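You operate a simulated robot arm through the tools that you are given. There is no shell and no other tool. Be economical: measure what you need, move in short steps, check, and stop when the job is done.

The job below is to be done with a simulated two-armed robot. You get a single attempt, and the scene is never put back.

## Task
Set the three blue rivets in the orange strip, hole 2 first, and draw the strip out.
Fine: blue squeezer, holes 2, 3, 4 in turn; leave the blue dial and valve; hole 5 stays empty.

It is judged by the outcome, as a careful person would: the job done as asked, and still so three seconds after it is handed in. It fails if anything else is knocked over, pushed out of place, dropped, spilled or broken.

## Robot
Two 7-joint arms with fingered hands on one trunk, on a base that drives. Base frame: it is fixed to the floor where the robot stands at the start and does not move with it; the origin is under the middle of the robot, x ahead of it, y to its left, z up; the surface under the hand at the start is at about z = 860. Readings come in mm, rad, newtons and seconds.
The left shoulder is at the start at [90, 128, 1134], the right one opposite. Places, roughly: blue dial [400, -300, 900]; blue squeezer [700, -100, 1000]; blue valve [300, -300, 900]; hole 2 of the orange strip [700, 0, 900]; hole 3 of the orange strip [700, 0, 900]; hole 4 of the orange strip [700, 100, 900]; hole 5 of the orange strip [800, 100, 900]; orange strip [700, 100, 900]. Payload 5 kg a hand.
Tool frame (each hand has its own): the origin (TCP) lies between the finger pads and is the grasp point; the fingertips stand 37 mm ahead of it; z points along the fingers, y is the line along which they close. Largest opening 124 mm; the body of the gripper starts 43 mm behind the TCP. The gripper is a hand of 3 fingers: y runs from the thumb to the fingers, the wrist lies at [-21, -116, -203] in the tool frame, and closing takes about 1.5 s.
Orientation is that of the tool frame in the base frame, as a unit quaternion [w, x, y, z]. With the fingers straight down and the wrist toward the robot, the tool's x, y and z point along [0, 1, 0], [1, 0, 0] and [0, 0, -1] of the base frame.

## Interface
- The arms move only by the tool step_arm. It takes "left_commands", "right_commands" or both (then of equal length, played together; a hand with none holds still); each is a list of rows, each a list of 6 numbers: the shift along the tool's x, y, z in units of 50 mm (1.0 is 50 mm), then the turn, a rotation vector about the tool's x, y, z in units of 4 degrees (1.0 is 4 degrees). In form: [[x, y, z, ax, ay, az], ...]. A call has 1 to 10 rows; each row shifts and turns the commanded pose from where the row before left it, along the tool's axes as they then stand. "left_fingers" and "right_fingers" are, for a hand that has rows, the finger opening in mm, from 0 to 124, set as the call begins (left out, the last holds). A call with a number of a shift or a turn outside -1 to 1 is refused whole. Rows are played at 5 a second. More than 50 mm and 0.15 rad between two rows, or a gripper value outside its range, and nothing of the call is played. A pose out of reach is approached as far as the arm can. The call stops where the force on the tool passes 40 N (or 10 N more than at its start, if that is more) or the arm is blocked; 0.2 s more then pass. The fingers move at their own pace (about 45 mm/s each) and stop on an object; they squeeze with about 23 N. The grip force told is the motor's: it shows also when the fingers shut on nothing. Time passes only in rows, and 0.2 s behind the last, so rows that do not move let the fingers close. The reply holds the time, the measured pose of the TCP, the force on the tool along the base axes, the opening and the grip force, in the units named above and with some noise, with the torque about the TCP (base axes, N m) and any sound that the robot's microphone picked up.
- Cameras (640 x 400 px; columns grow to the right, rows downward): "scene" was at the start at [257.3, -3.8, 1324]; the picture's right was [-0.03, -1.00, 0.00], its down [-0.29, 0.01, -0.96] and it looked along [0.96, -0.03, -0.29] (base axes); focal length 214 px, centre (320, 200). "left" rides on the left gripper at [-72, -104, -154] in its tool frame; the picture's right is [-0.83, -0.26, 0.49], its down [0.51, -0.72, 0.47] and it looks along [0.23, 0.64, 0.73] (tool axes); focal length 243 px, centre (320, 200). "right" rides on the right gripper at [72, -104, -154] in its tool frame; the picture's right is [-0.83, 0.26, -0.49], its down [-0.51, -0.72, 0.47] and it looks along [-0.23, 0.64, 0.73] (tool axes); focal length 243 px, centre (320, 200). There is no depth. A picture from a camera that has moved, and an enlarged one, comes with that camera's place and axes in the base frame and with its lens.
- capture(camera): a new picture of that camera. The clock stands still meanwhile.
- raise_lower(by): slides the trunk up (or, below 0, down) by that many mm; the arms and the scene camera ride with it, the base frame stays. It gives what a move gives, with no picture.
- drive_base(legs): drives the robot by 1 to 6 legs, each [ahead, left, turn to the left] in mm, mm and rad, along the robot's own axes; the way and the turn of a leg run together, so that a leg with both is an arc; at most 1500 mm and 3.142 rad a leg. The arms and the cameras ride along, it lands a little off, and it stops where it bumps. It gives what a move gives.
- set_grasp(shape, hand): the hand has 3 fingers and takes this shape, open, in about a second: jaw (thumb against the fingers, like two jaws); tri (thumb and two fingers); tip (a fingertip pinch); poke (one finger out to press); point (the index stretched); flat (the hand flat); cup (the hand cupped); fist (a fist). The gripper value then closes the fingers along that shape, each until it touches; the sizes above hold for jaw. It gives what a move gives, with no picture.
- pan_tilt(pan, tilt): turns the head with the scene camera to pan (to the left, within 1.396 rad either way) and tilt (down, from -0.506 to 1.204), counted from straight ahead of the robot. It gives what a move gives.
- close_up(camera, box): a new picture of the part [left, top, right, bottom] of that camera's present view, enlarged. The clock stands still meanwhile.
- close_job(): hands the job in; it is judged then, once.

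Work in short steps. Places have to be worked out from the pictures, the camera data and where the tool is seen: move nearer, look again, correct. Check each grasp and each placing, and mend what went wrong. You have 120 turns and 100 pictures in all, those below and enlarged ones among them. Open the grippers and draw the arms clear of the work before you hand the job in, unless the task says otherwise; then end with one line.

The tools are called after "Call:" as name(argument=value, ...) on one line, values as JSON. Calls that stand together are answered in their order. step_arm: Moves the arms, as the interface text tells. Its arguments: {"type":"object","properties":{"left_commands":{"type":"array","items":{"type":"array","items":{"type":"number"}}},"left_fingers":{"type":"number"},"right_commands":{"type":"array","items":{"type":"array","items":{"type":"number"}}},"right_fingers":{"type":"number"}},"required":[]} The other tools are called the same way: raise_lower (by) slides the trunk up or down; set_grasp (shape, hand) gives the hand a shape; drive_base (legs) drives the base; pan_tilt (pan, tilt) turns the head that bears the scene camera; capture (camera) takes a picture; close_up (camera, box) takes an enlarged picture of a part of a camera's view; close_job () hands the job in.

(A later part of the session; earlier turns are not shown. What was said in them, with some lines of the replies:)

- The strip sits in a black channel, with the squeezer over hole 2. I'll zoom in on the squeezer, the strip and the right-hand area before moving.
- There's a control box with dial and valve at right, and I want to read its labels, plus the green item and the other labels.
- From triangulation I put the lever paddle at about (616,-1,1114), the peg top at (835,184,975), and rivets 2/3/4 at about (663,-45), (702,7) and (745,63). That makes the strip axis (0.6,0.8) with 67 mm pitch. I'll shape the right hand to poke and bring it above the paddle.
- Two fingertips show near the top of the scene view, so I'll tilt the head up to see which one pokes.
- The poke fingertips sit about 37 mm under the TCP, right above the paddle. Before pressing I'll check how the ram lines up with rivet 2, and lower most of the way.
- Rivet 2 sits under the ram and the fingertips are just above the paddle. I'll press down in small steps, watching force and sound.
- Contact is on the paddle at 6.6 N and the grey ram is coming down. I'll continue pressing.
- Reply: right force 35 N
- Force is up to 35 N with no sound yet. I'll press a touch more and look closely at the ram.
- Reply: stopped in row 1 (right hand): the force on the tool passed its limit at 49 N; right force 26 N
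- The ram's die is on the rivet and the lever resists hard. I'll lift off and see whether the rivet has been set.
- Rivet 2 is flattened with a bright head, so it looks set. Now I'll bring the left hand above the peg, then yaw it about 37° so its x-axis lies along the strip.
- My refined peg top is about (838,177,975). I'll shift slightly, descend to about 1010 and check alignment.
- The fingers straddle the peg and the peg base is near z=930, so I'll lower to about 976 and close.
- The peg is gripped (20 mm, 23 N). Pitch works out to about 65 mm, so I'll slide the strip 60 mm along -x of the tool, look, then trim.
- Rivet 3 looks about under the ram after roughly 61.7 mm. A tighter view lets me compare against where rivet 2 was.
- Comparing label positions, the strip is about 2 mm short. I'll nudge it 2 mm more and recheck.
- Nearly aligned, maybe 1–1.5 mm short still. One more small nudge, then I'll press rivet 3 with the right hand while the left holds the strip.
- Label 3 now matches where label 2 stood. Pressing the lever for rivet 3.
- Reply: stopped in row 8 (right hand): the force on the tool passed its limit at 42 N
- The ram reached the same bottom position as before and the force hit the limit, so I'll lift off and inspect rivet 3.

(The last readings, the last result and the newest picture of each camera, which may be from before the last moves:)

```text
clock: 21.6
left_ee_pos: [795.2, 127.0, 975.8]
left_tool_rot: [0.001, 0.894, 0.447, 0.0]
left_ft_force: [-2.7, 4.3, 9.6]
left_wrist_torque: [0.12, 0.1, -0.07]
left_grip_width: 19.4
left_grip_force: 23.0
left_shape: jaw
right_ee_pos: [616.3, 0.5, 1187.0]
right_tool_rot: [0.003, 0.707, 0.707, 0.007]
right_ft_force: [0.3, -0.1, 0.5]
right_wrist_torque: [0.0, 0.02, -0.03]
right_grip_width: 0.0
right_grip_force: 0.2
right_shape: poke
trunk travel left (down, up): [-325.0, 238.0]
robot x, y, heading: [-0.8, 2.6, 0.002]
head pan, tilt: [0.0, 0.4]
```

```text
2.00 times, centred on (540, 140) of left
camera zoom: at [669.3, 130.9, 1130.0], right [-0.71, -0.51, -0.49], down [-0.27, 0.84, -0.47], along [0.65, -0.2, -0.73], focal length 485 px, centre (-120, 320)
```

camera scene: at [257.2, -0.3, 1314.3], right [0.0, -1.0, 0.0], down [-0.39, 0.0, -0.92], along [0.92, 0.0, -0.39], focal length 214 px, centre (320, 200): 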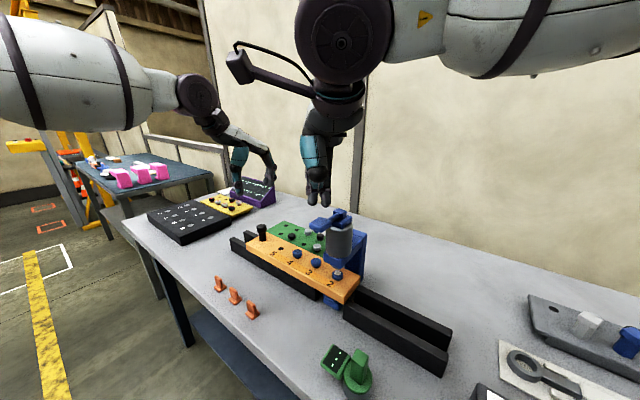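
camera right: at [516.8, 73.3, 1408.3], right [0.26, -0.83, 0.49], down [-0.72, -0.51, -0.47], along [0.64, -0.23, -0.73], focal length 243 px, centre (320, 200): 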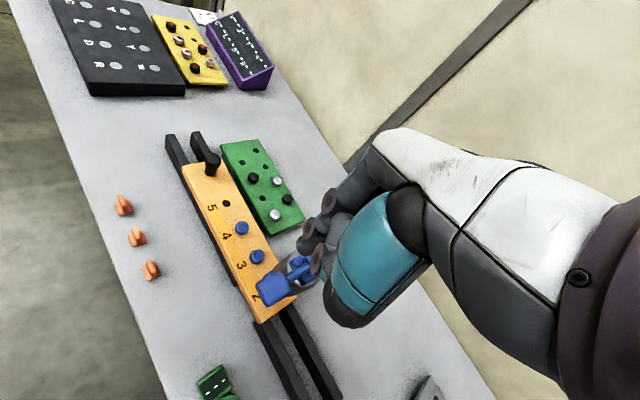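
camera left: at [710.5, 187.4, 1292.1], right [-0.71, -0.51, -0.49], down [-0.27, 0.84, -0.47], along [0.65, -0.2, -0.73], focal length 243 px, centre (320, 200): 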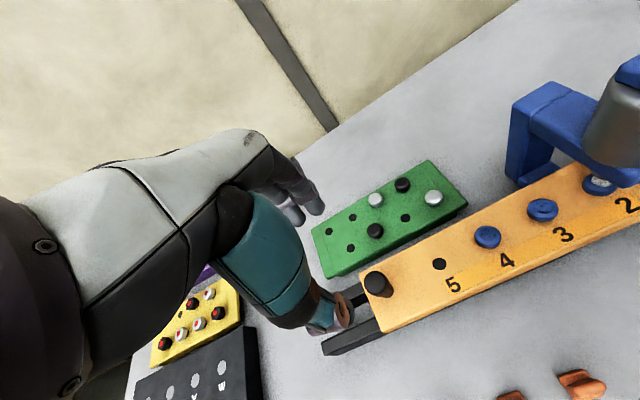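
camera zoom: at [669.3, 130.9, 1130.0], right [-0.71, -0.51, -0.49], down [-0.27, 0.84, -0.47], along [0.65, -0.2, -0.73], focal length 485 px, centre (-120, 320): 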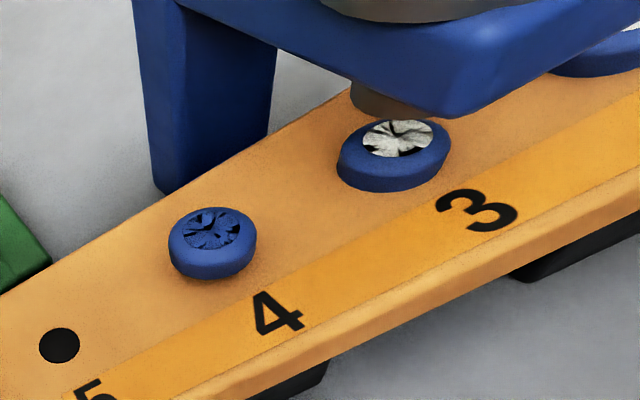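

Rivet 3 is set flush with a bright head. Next I'll slide the strip 62 mm further for hole 4.

Call:
step_arm(left_commands=[[-0.25, 0, 0, 0, 0, 0], [-0.25, 0, 0, 0, 0, 0], [-0.25, 0, 0, 0, 0, 0], [-0.25, 0, 0, 0, 0, 0], [-0.25, 0, 0, 0, 0, 0], [0, 0, 0, 0, 0, 0]])

Call:
close_up(camera="scene", box=[310, 190, 390, 290])

Call:
capture(camera="scene")

```text
clock: 23.1
left_ee_pos: [756.3, 76.7, 976.3]
left_tool_rot: [0.001, 0.894, 0.448, 0.0]
left_ft_force: [0.5, -1.8, 16.5]
left_wrist_torque: [-0.04, 0.08, -0.06]
left_grip_width: 19.6
left_grip_force: 22.4
left_shape: jaw
right_ee_pos: [616.1, 0.3, 1187.8]
right_tool_rot: [0.002, 0.707, 0.707, 0.006]
right_ft_force: [0.5, -0.5, -0.4]
right_wrist_torque: [-0.01, -0.02, -0.02]
right_grip_width: 0.1
right_grip_force: 0.0
right_shape: poke
trunk travel left (down, up): [-325.0, 238.0]
robot x, y, heading: [-0.9, -1.3, 0.0]
head pan, tilt: [0.0, 0.4]
```

```text
4.00 times, centred on (350, 240) of scene
camera zoom: at [255.1, -0.6, 1314.8], right [0.0, -1.0, 0.0], down [-0.39, 0.0, -0.92], along [0.92, 0.0, -0.39], focal length 858 px, centre (200, 40)
```

zoom: 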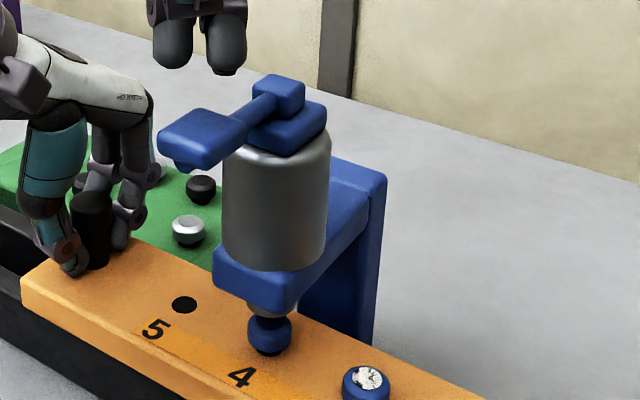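

```text
62 pictures are left
camera scene: at [255.1, -0.6, 1314.8], right [0.0, -1.0, 0.0], down [-0.39, 0.0, -0.92], along [0.92, 0.0, -0.39], focal length 214 px, centre (320, 200)
```

scene: 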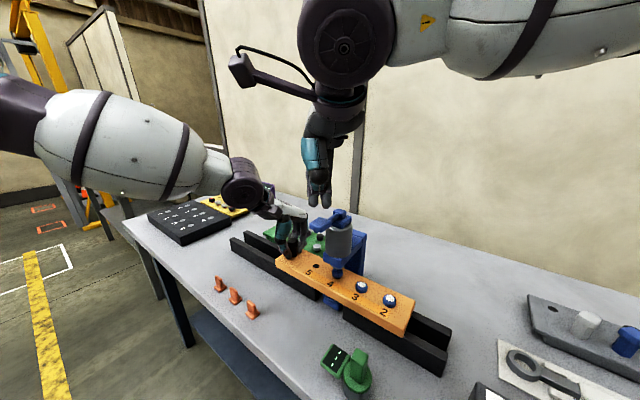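

Rivet 4 looks within about 1.5 mm of the target. I'll nudge a little, easing z, and recheck.

Call:
step_arm(left_commands=[[-0.03, 0, -0.02, 0, 0, 0], [0, 0, 0, 0, 0, 0], [0, 0, 0, 0, 0, 0]])

Call:
close_up(camera="scene", box=[310, 190, 390, 290])

Call:
close_up(camera="left", box=[440, 40, 640, 240])

```text
clock: 23.9
left_ee_pos: [756.3, 75.2, 975.0]
left_tool_rot: [-0.001, 0.894, 0.448, 0.0]
left_ft_force: [-0.2, 0.1, 12.3]
left_wrist_torque: [0.03, 0.04, -0.05]
left_grip_width: 19.4
left_grip_force: 23.1
left_shape: jaw
right_ee_pos: [616.6, 0.1, 1187.0]
right_tool_rot: [0.002, 0.708, 0.707, 0.006]
right_ft_force: [-0.5, -0.6, 0.2]
right_wrist_torque: [-0.02, -0.04, 0.0]
right_grip_width: 0.1
right_grip_force: 0.1
right_shape: poke
trunk travel left (down, up): [-325.0, 238.0]
robot x, y, heading: [0.9, -0.1, -0.001]
head pan, tilt: [0.0, 0.4]
```

```text
4.00 times, centred on (350, 240) of scene
camera zoom: at [255.5, -0.6, 1314.7], right [0.0, -1.0, 0.0], down [-0.39, 0.0, -0.92], along [0.92, 0.0, -0.39], focal length 858 px, centre (200, 40)
```

zoom: 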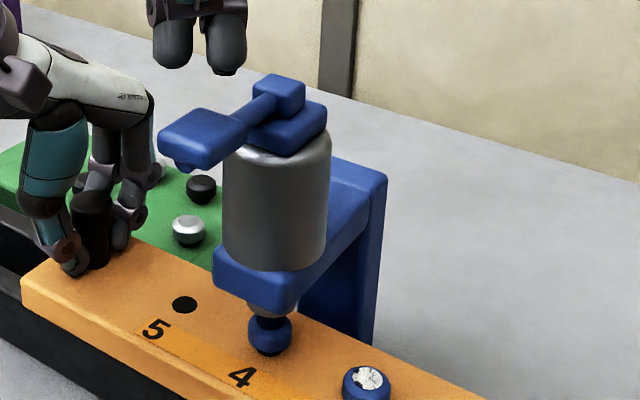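

```text
2.00 times, centred on (540, 140) of left
camera zoom: at [630.9, 79.1, 1129.8], right [-0.71, -0.51, -0.49], down [-0.27, 0.84, -0.47], along [0.65, -0.2, -0.73], focal length 485 px, centre (-120, 320)
```

zoom: 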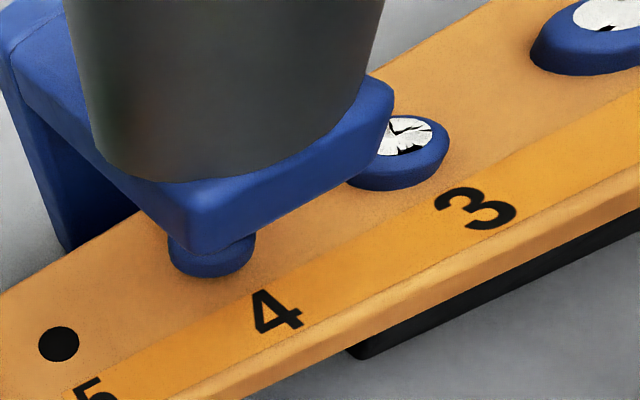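

Rivet 4 now sits at the same spot rivet 3 did when it was pressed. Pressing the lever.

Call:
step_arm(right_commands=[[0, 0, 0.4, 0, 0, 0], [0, 0, 0.25, 0, 0, 0], [0, 0, 0.15, 0, 0, 0], [0, 0, 0.1, 0, 0, 0], [0, 0, 0.07, 0, 0, 0], [0, 0, 0.05, 0, 0, 0], [0, 0, 0.03, 0, 0, 0], [0, 0, 0.03, 0, 0, 0], [0, 0, 0.03, 0, 0, 0]])

Call:
close_up(camera="scene", box=[310, 190, 390, 290])

```text
clock: 25.7
left_ee_pos: [755.9, 76.1, 977.5]
left_tool_rot: [0.001, 0.894, 0.448, 0.001]
left_ft_force: [1.8, 0.7, 0.8]
left_wrist_torque: [-0.06, -0.13, -0.11]
left_grip_width: 18.8
left_grip_force: 23.2
left_shape: jaw
right_ee_pos: [616.3, 1.7, 1136.6]
right_tool_rot: [0.003, 0.707, 0.707, 0.01]
right_ft_force: [-6.4, 3.0, 16.4]
right_wrist_torque: [-0.2, 0.35, -0.09]
right_grip_width: 0.3
right_grip_force: 0.0
right_shape: poke
trunk travel left (down, up): [-325.0, 238.0]
robot x, y, heading: [-1.9, 0.8, -0.001]
head pan, tilt: [0.0, 0.4]
stopped in row 9 (right hand): the force on the tool passed its limit at 41 N (the readings are from after the stop); the commanded pose is now the measured one
```

```text
4.00 times, centred on (350, 240) of scene
camera zoom: at [254.4, -0.2, 1314.7], right [0.0, -1.0, 0.0], down [-0.39, 0.0, -0.92], along [0.92, 0.0, -0.39], focal length 858 px, centre (200, 40)
```

zoom: 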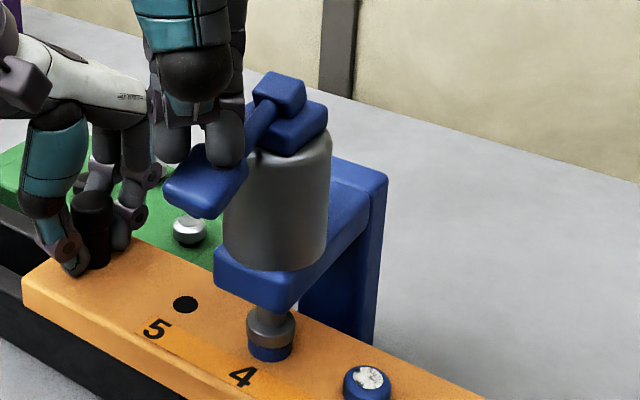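

Same bottom position and force as before. I'll lift off well clear and inspect rivet 4.

Call:
step_arm(right_commands=[[0, 0, -0.3, 0, 0, 0], [0, 0, -0.5, 0, 0, 0], [0, 0, -0.5, 0, 0, 0], [0, 0, -0.5, 0, 0, 0], [0, 0, 0, 0, 0, 0]])

Call:
close_up(camera="scene", box=[310, 190, 390, 290])

Call:
capture(camera="left")

```text
clock: 26.9
left_ee_pos: [756.9, 75.9, 975.7]
left_tool_rot: [0.0, 0.894, 0.447, 0.0]
left_ft_force: [-0.9, 0.4, 10.5]
left_wrist_torque: [0.04, 0.06, -0.1]
left_grip_width: 19.3
left_grip_force: 23.0
left_shape: jaw
right_ee_pos: [616.4, 0.9, 1225.2]
right_tool_rot: [0.002, 0.707, 0.707, 0.009]
right_ft_force: [-0.6, -0.3, -1.1]
right_wrist_torque: [0.0, 0.01, 0.02]
right_grip_width: 0.0
right_grip_force: 0.0
right_shape: poke
trunk travel left (down, up): [-325.0, 238.0]
robot x, y, heading: [3.9, 0.9, 0.0]
head pan, tilt: [0.0, 0.4]
```

```text
4.00 times, centred on (350, 240) of scene
camera zoom: at [255.5, -0.5, 1314.7], right [0.0, -1.0, 0.0], down [-0.39, 0.0, -0.92], along [0.92, 0.0, -0.39], focal length 858 px, centre (200, 40)
```

zoom: 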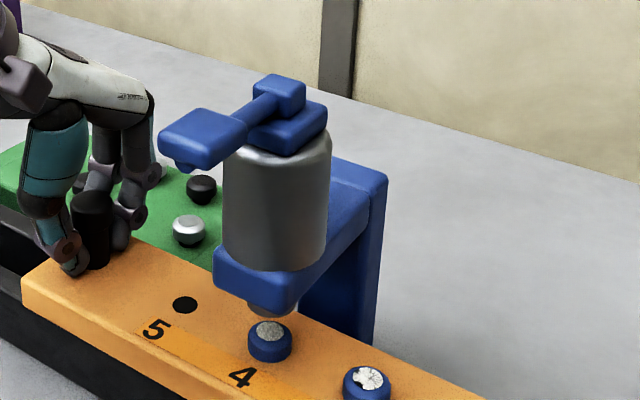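

```text
57 pictures are left
camera left: at [631.0, 79.2, 1129.8], right [-0.71, -0.51, -0.49], down [-0.27, 0.84, -0.47], along [0.65, -0.2, -0.73], focal length 243 px, centre (320, 200)
```

left: 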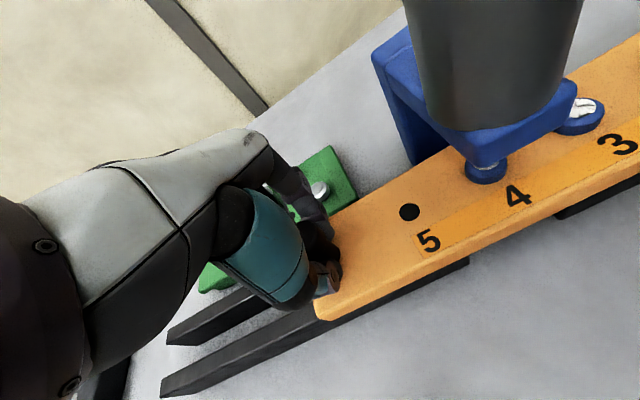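

All three rivets are set and hole 5 is empty. Now I'll draw the strip back along +x of the tool, 125 mm first.

Call:
step_arm(left_commands=[[0.25, 0, 0, 0, 0, 0], [0.25, 0, 0, 0, 0, 0], [0.25, 0, 0, 0, 0, 0], [0.25, 0, 0, 0, 0, 0], [0.25, 0, 0, 0, 0, 0], [0.25, 0, 0, 0, 0, 0], [0.25, 0, 0, 0, 0, 0], [0.25, 0, 0, 0, 0, 0], [0.25, 0, 0, 0, 0, 0], [0.25, 0, 0, 0, 0, 0]])

Call:
capture(camera="scene")

```text
clock: 29.1
left_ee_pos: [831.4, 178.1, 975.8]
left_tool_rot: [0.001, 0.894, 0.447, 0.001]
left_ft_force: [-2.4, 4.6, 16.9]
left_wrist_torque: [0.18, 0.36, -0.07]
left_grip_width: 19.8
left_grip_force: 23.1
left_shape: jaw
right_ee_pos: [616.4, -0.1, 1225.4]
right_tool_rot: [0.003, 0.707, 0.707, 0.01]
right_ft_force: [0.2, 0.2, 0.3]
right_wrist_torque: [-0.05, 0.03, 0.0]
right_grip_width: 0.2
right_grip_force: 0.0
right_shape: poke
trunk travel left (down, up): [-325.0, 238.0]
robot x, y, heading: [-3.2, 1.8, 0.003]
head pan, tilt: [0.0, 0.4]
```

```text
56 pictures are left
camera scene: at [255.1, 0.4, 1314.8], right [0.0, -1.0, 0.0], down [-0.39, 0.0, -0.92], along [0.92, 0.0, -0.39], focal length 214 px, centre (320, 200)
```

scene: 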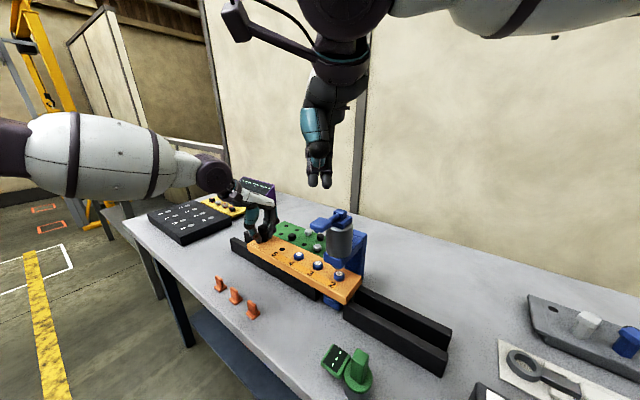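

The strip is back at its start position without trouble. I'll pull another 80 mm, easing z slightly up, then check for a stop.

Call:
step_arm(left_commands=[[0.2, 0, -0.01, 0, 0, 0], [0.2, 0, -0.01, 0, 0, 0], [0.2, 0, 0, 0, 0, 0], [0.2, 0, 0, 0, 0, 0], [0.2, 0, 0, 0, 0, 0], [0.2, 0, 0, 0, 0, 0], [0.2, 0, 0, 0, 0, 0], [0.2, 0, 0, 0, 0, 0]])

Call:
close_up(camera="scene", box=[140, 160, 460, 380])

Call:
capture(camera="left")

```text
clock: 30.9
left_ee_pos: [878.1, 241.5, 976.5]
left_tool_rot: [0.0, 0.894, 0.449, 0.0]
left_ft_force: [-11.4, 5.9, 5.3]
left_wrist_torque: [0.15, 0.44, -0.05]
left_grip_width: 20.0
left_grip_force: 23.3
left_shape: jaw
right_ee_pos: [615.2, 1.9, 1225.5]
right_tool_rot: [0.003, 0.707, 0.707, 0.01]
right_ft_force: [-0.2, 0.1, 0.3]
right_wrist_torque: [0.01, 0.01, -0.04]
right_grip_width: 0.2
right_grip_force: 0.1
right_shape: poke
trunk travel left (down, up): [-325.0, 238.0]
robot x, y, heading: [3.4, 1.7, -0.004]
head pan, tilt: [0.0, 0.4]
```

```text
1.82 times, centred on (300, 270) of scene
camera zoom: at [254.9, 0.4, 1314.7], right [0.0, -1.0, 0.0], down [-0.39, 0.0, -0.92], along [0.92, 0.0, -0.39], focal length 390 px, centre (356, 73)
```

zoom: 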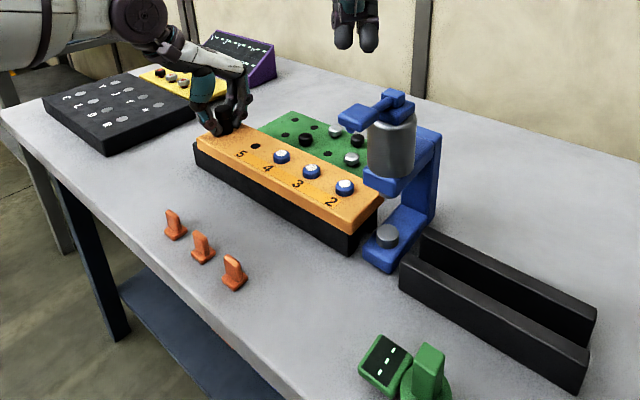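

```text
54 pictures are left
camera left: at [753.2, 244.3, 1130.0], right [-0.71, -0.51, -0.49], down [-0.27, 0.84, -0.47], along [0.65, -0.2, -0.73], focal length 243 px, centre (320, 200)
```

left: 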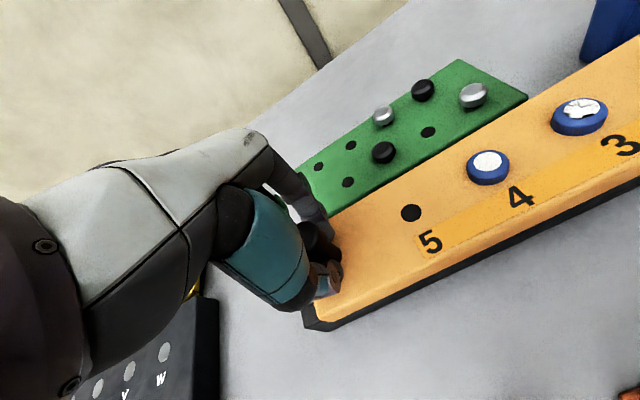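

The strip's right end has just left the squeezer throat, but only barely. I'll pull another 45 mm for clear margin; it still rests well on the left rail.

Call:
step_arm(left_commands=[[0.18, 0, 0, 0, 0, 0], [0.18, 0, 0, 0, 0, 0], [0.18, 0, 0, 0, 0, 0], [0.18, 0, 0, 0, 0, 0], [0.18, 0, 0, 0, 0, 0], [0, 0, 0, 0, 0, 0]])

Call:
close_up(camera="scene", box=[140, 160, 460, 380])

Call:
capture(camera="left")

```text
clock: 32.3
left_ee_pos: [908.4, 275.9, 976.8]
left_tool_rot: [0.0, 0.894, 0.448, 0.001]
left_ft_force: [2.0, 1.1, -1.6]
left_wrist_torque: [0.05, -0.03, 0.01]
left_grip_width: 16.0
left_grip_force: 22.6
left_shape: jaw
right_ee_pos: [615.7, -0.8, 1225.3]
right_tool_rot: [0.003, 0.707, 0.707, 0.008]
right_ft_force: [-0.7, -0.9, 0.3]
right_wrist_torque: [0.02, 0.01, 0.0]
right_grip_width: 0.3
right_grip_force: 0.1
right_shape: poke
trunk travel left (down, up): [-325.0, 238.0]
robot x, y, heading: [2.5, 1.9, 0.001]
head pan, tilt: [0.0, 0.4]
```

```text
1.82 times, centred on (300, 270) of scene
camera zoom: at [256.3, -1.2, 1314.6], right [0.0, -1.0, 0.0], down [-0.39, 0.0, -0.92], along [0.92, 0.0, -0.39], focal length 390 px, centre (356, 73)
```

zoom: 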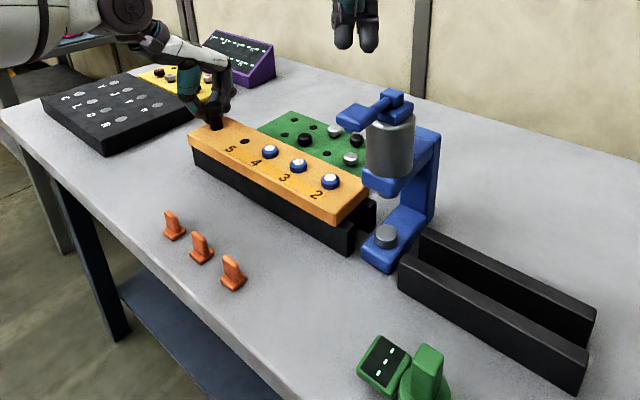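

```text
52 pictures are left
camera left: at [781.9, 278.1, 1130.6], right [-0.71, -0.51, -0.49], down [-0.27, 0.84, -0.47], along [0.65, -0.2, -0.73], focal length 243 px, centre (320, 200)
```

left: 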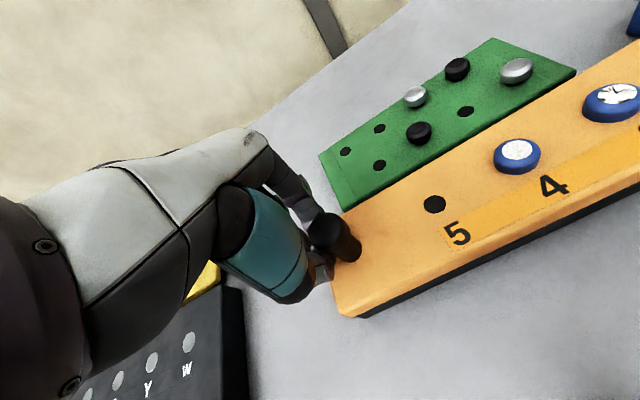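

The fingers slid about 19 mm past the peg, so either the strip met a stop or the grip slipped. I'll open, step back onto the peg and regrip to test with a gentle pull.

Call:
step_arm(left_commands=[[0, 0, 0, 0, 0, 0], [0, 0, 0, 0, 0, 0], [0, 0, 0, 0, 0, 0], [0, 0, 0, 0, 0, 0], [-0.2, 0, 0, 0, 0, 0], [-0.18, 0, 0, 0, 0, 0], [0, 0, 0, 0, 0, 0]], left_fingers=70)

Call:
close_up(camera="left", box=[240, 180, 500, 380])

Call:
close_up(camera="scene", box=[200, 190, 340, 290])

```text
clock: 33.9
left_ee_pos: [894.4, 261.7, 976.1]
left_tool_rot: [0.0, 0.894, 0.448, 0.0]
left_ft_force: [-1.0, 0.0, -0.4]
left_wrist_torque: [0.0, -0.02, -0.01]
left_grip_width: 69.9
left_grip_force: 0.1
left_shape: jaw
right_ee_pos: [617.8, 0.0, 1224.9]
right_tool_rot: [0.003, 0.707, 0.707, 0.009]
right_ft_force: [0.0, 0.0, 0.8]
right_wrist_torque: [-0.01, 0.03, 0.01]
right_grip_width: 0.0
right_grip_force: 0.1
right_shape: poke
trunk travel left (down, up): [-325.0, 238.0]
robot x, y, heading: [-0.4, 1.4, -0.003]
head pan, tilt: [0.0, 0.4]
```

```text
2.00 times, centred on (370, 280) of left
camera zoom: at [769.8, 264.7, 1129.7], right [-0.71, -0.51, -0.49], down [-0.27, 0.84, -0.47], along [0.65, -0.2, -0.73], focal length 485 px, centre (220, 40)
```

zoom: 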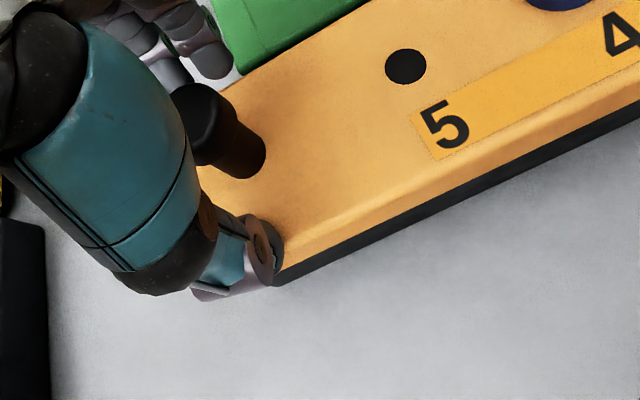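

```text
4.00 times, centred on (270, 240) of scene
camera zoom: at [257.0, -0.4, 1314.3], right [0.0, -1.0, 0.0], down [-0.39, 0.0, -0.92], along [0.92, 0.0, -0.39], focal length 858 px, centre (520, 40)
```

zoom: 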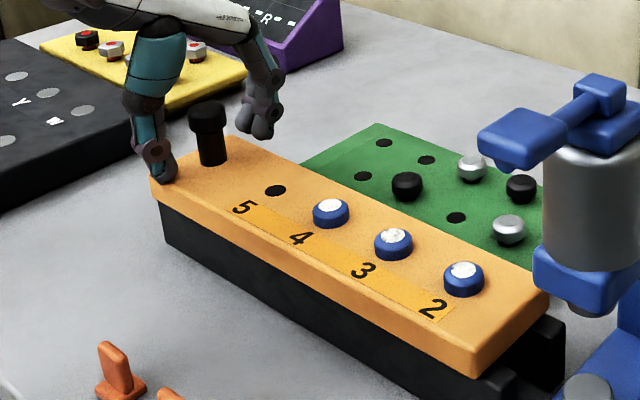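

The strip sits squarely over the left rail and the peg is centred between the fingers. Close and pull gently 20 mm.

Call:
step_arm(left_commands=[[0, 0, 0, 0, 0, 0], [0, 0, 0, 0, 0, 0], [0, 0, 0, 0, 0, 0], [0, 0, 0, 0, 0, 0], [0, 0, 0, 0, 0, 0], [0, 0, 0, 0, 0, 0], [0.1, 0, 0, 0, 0, 0], [0.1, 0, 0, 0, 0, 0], [0.1, 0, 0, 0, 0, 0], [0.1, 0, 0, 0, 0, 0]], left_fingers=5)

Call:
close_up(camera="scene", box=[200, 190, 340, 290])

```text
clock: 36.1
left_ee_pos: [907.5, 276.6, 975.7]
left_tool_rot: [0.0, 0.894, 0.447, 0.001]
left_ft_force: [2.4, 0.3, -0.7]
left_wrist_torque: [0.03, -0.02, 0.01]
left_grip_width: 17.1
left_grip_force: 23.0
left_shape: jaw
right_ee_pos: [615.5, 0.0, 1226.4]
right_tool_rot: [0.003, 0.707, 0.707, 0.009]
right_ft_force: [-0.2, 0.4, 0.4]
right_wrist_torque: [0.01, 0.01, 0.0]
right_grip_width: 0.0
right_grip_force: 0.2
right_shape: poke
trunk travel left (down, up): [-325.0, 238.0]
robot x, y, heading: [-0.7, 2.2, 0.0]
head pan, tilt: [0.0, 0.4]
```

```text
4.00 times, centred on (270, 240) of scene
camera zoom: at [256.2, -0.8, 1314.5], right [0.0, -1.0, 0.0], down [-0.39, 0.0, -0.92], along [0.92, 0.0, -0.39], focal length 858 px, centre (520, 40)
```

zoom: 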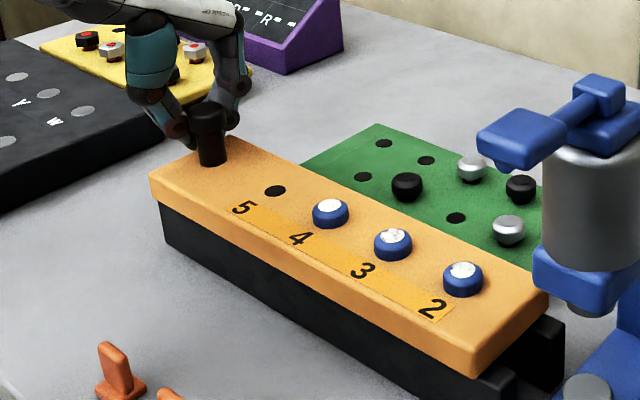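

The strip did not move at all, so it is at its end stop, fully out of the squeezer. I'll open the left hand and lift both arms clear.

Call:
step_arm(left_commands=[[0, 0, 0, 0, 0, 0], [0, 0, 0, 0, 0, 0], [0, 0, 0, 0, 0, 0], [0, 0, 0, 0, 0, 0], [0, 0, 0, 0, 0, 0], [0, 0, -0.5, 0, 0, 0], [0, 0, -0.8, 0, 0, 0], [0, 0, -0.9, 0, 0, 0], [0, -0.4, -0.8, 0, 0, 0], [0, -0.8, -0.5, 0, 0, 0]], left_fingers=90, right_commands=[[0, 0, -0.5, 0, 0, 0], [0, 0, -0.5, 0, 0, 0], [-0.5, 0, -0.5, 0, 0, 0], [-0.8, 0, 0, 0, 0, 0], [-0.8, 0, 0, 0, 0, 0], [-0.8, 0, 0, 0, 0, 0], [0, 0, 0, 0, 0, 0], [0, 0, 0, 0, 0, 0], [0, 0, 0, 0, 0, 0], [0, 0, 0, 0, 0, 0]])

Call:
step_arm(left_commands=[[0, -0.8, -0.5, 0, 0, 0], [0, -0.8, -0.5, 0, 0, 0], [0, -0.8, 0, 0, 0, 0], [0, -0.8, 0, 0, 0, 0]])

Call:
set_grasp(hand="right", shape="jaw")

Call:
capture(camera="scene")

Call:
close_up(camera="scene", box=[200, 190, 340, 290])

```text
clock: 38.3
left_ee_pos: [856.7, 314.6, 1153.6]
left_tool_rot: [0.001, 0.894, 0.447, 0.0]
left_ft_force: [0.2, 1.3, 1.5]
left_wrist_torque: [0.0, -0.02, -0.01]
left_grip_width: 90.0
left_grip_force: 0.1
left_shape: jaw
right_ee_pos: [614.5, -145.9, 1300.0]
right_tool_rot: [0.003, 0.707, 0.707, 0.009]
right_ft_force: [-0.6, -0.7, 0.1]
right_wrist_torque: [-0.04, -0.05, 0.0]
right_grip_width: 0.1
right_grip_force: 0.0
right_shape: poke
trunk travel left (down, up): [-325.0, 238.0]
robot x, y, heading: [-1.0, 0.5, -0.004]
head pan, tilt: [0.0, 0.4]
```

```text
clock: 39.3
left_ee_pos: [731.9, 410.1, 1200.2]
left_tool_rot: [0.002, 0.894, 0.448, 0.002]
left_ft_force: [-0.5, -0.3, 0.5]
left_wrist_torque: [-0.03, -0.07, 0.01]
left_grip_width: 90.1
left_grip_force: 0.1
left_shape: jaw
right_ee_pos: [615.3, -146.5, 1299.0]
right_tool_rot: [0.004, 0.707, 0.707, 0.009]
right_ft_force: [-0.9, 0.7, 0.6]
right_wrist_torque: [-0.04, -0.02, -0.04]
right_grip_width: 0.0
right_grip_force: 0.1
right_shape: poke
trunk travel left (down, up): [-325.0, 238.0]
robot x, y, heading: [-1.3, 3.6, 0.003]
head pan, tilt: [0.0, 0.4]
```

```text
clock: 40.2
left_ee_pos: [732.8, 408.5, 1199.4]
left_tool_rot: [-0.001, 0.894, 0.448, -0.001]
left_ft_force: [0.5, -0.3, -0.4]
left_wrist_torque: [0.0, -0.01, 0.02]
left_grip_width: 89.8
left_grip_force: 0.1
left_shape: jaw
right_ee_pos: [617.2, -149.4, 1296.8]
right_tool_rot: [0.002, 0.707, 0.707, 0.008]
right_ft_force: [0.1, -0.1, -0.6]
right_wrist_torque: [0.0, 0.03, 0.01]
right_grip_width: 123.7
right_grip_force: 0.1
right_shape: jaw
trunk travel left (down, up): [-325.0, 238.0]
robot x, y, heading: [-0.4, 4.4, -0.0]
head pan, tilt: [0.0, 0.4]
```

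```text
48 pictures are left
camera scene: at [257.3, -0.8, 1314.3], right [0.0, -1.0, 0.0], down [-0.39, 0.0, -0.92], along [0.92, 0.0, -0.39], focal length 214 px, centre (320, 200)
```

scene: 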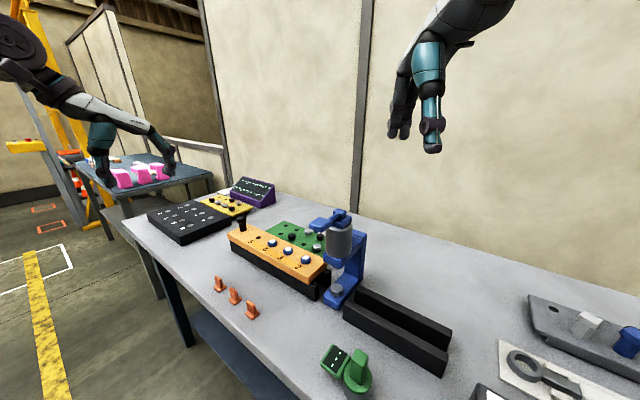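

```text
4.00 times, centred on (270, 240) of scene
camera zoom: at [257.3, -0.8, 1314.3], right [0.0, -1.0, 0.0], down [-0.39, 0.0, -0.92], along [0.92, 0.0, -0.39], focal length 858 px, centre (520, 40)
```

zoom: 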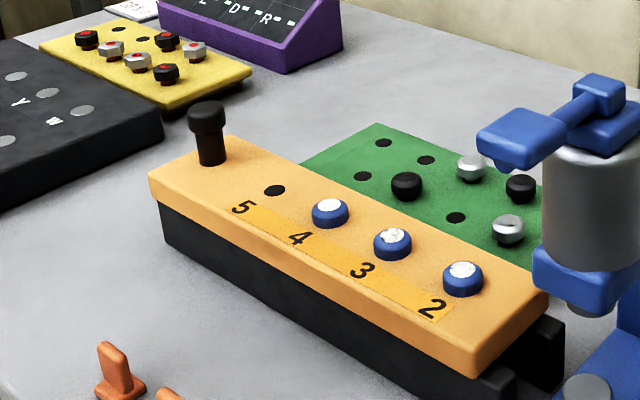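

All three rivets are set, the strip is clear of the squeezer at its stop, hole 5 is empty, nothing else looks disturbed, and both arms are clear with hands open. Handing in.

Call:
close_job()

```text
The job is handed in.
```

I set the blue rivets in holes 2, 3 and 4 in that order, then drew the orange strip out of the squeezer to its end stop; hole 5 is empty and I left the dial and valve alone.
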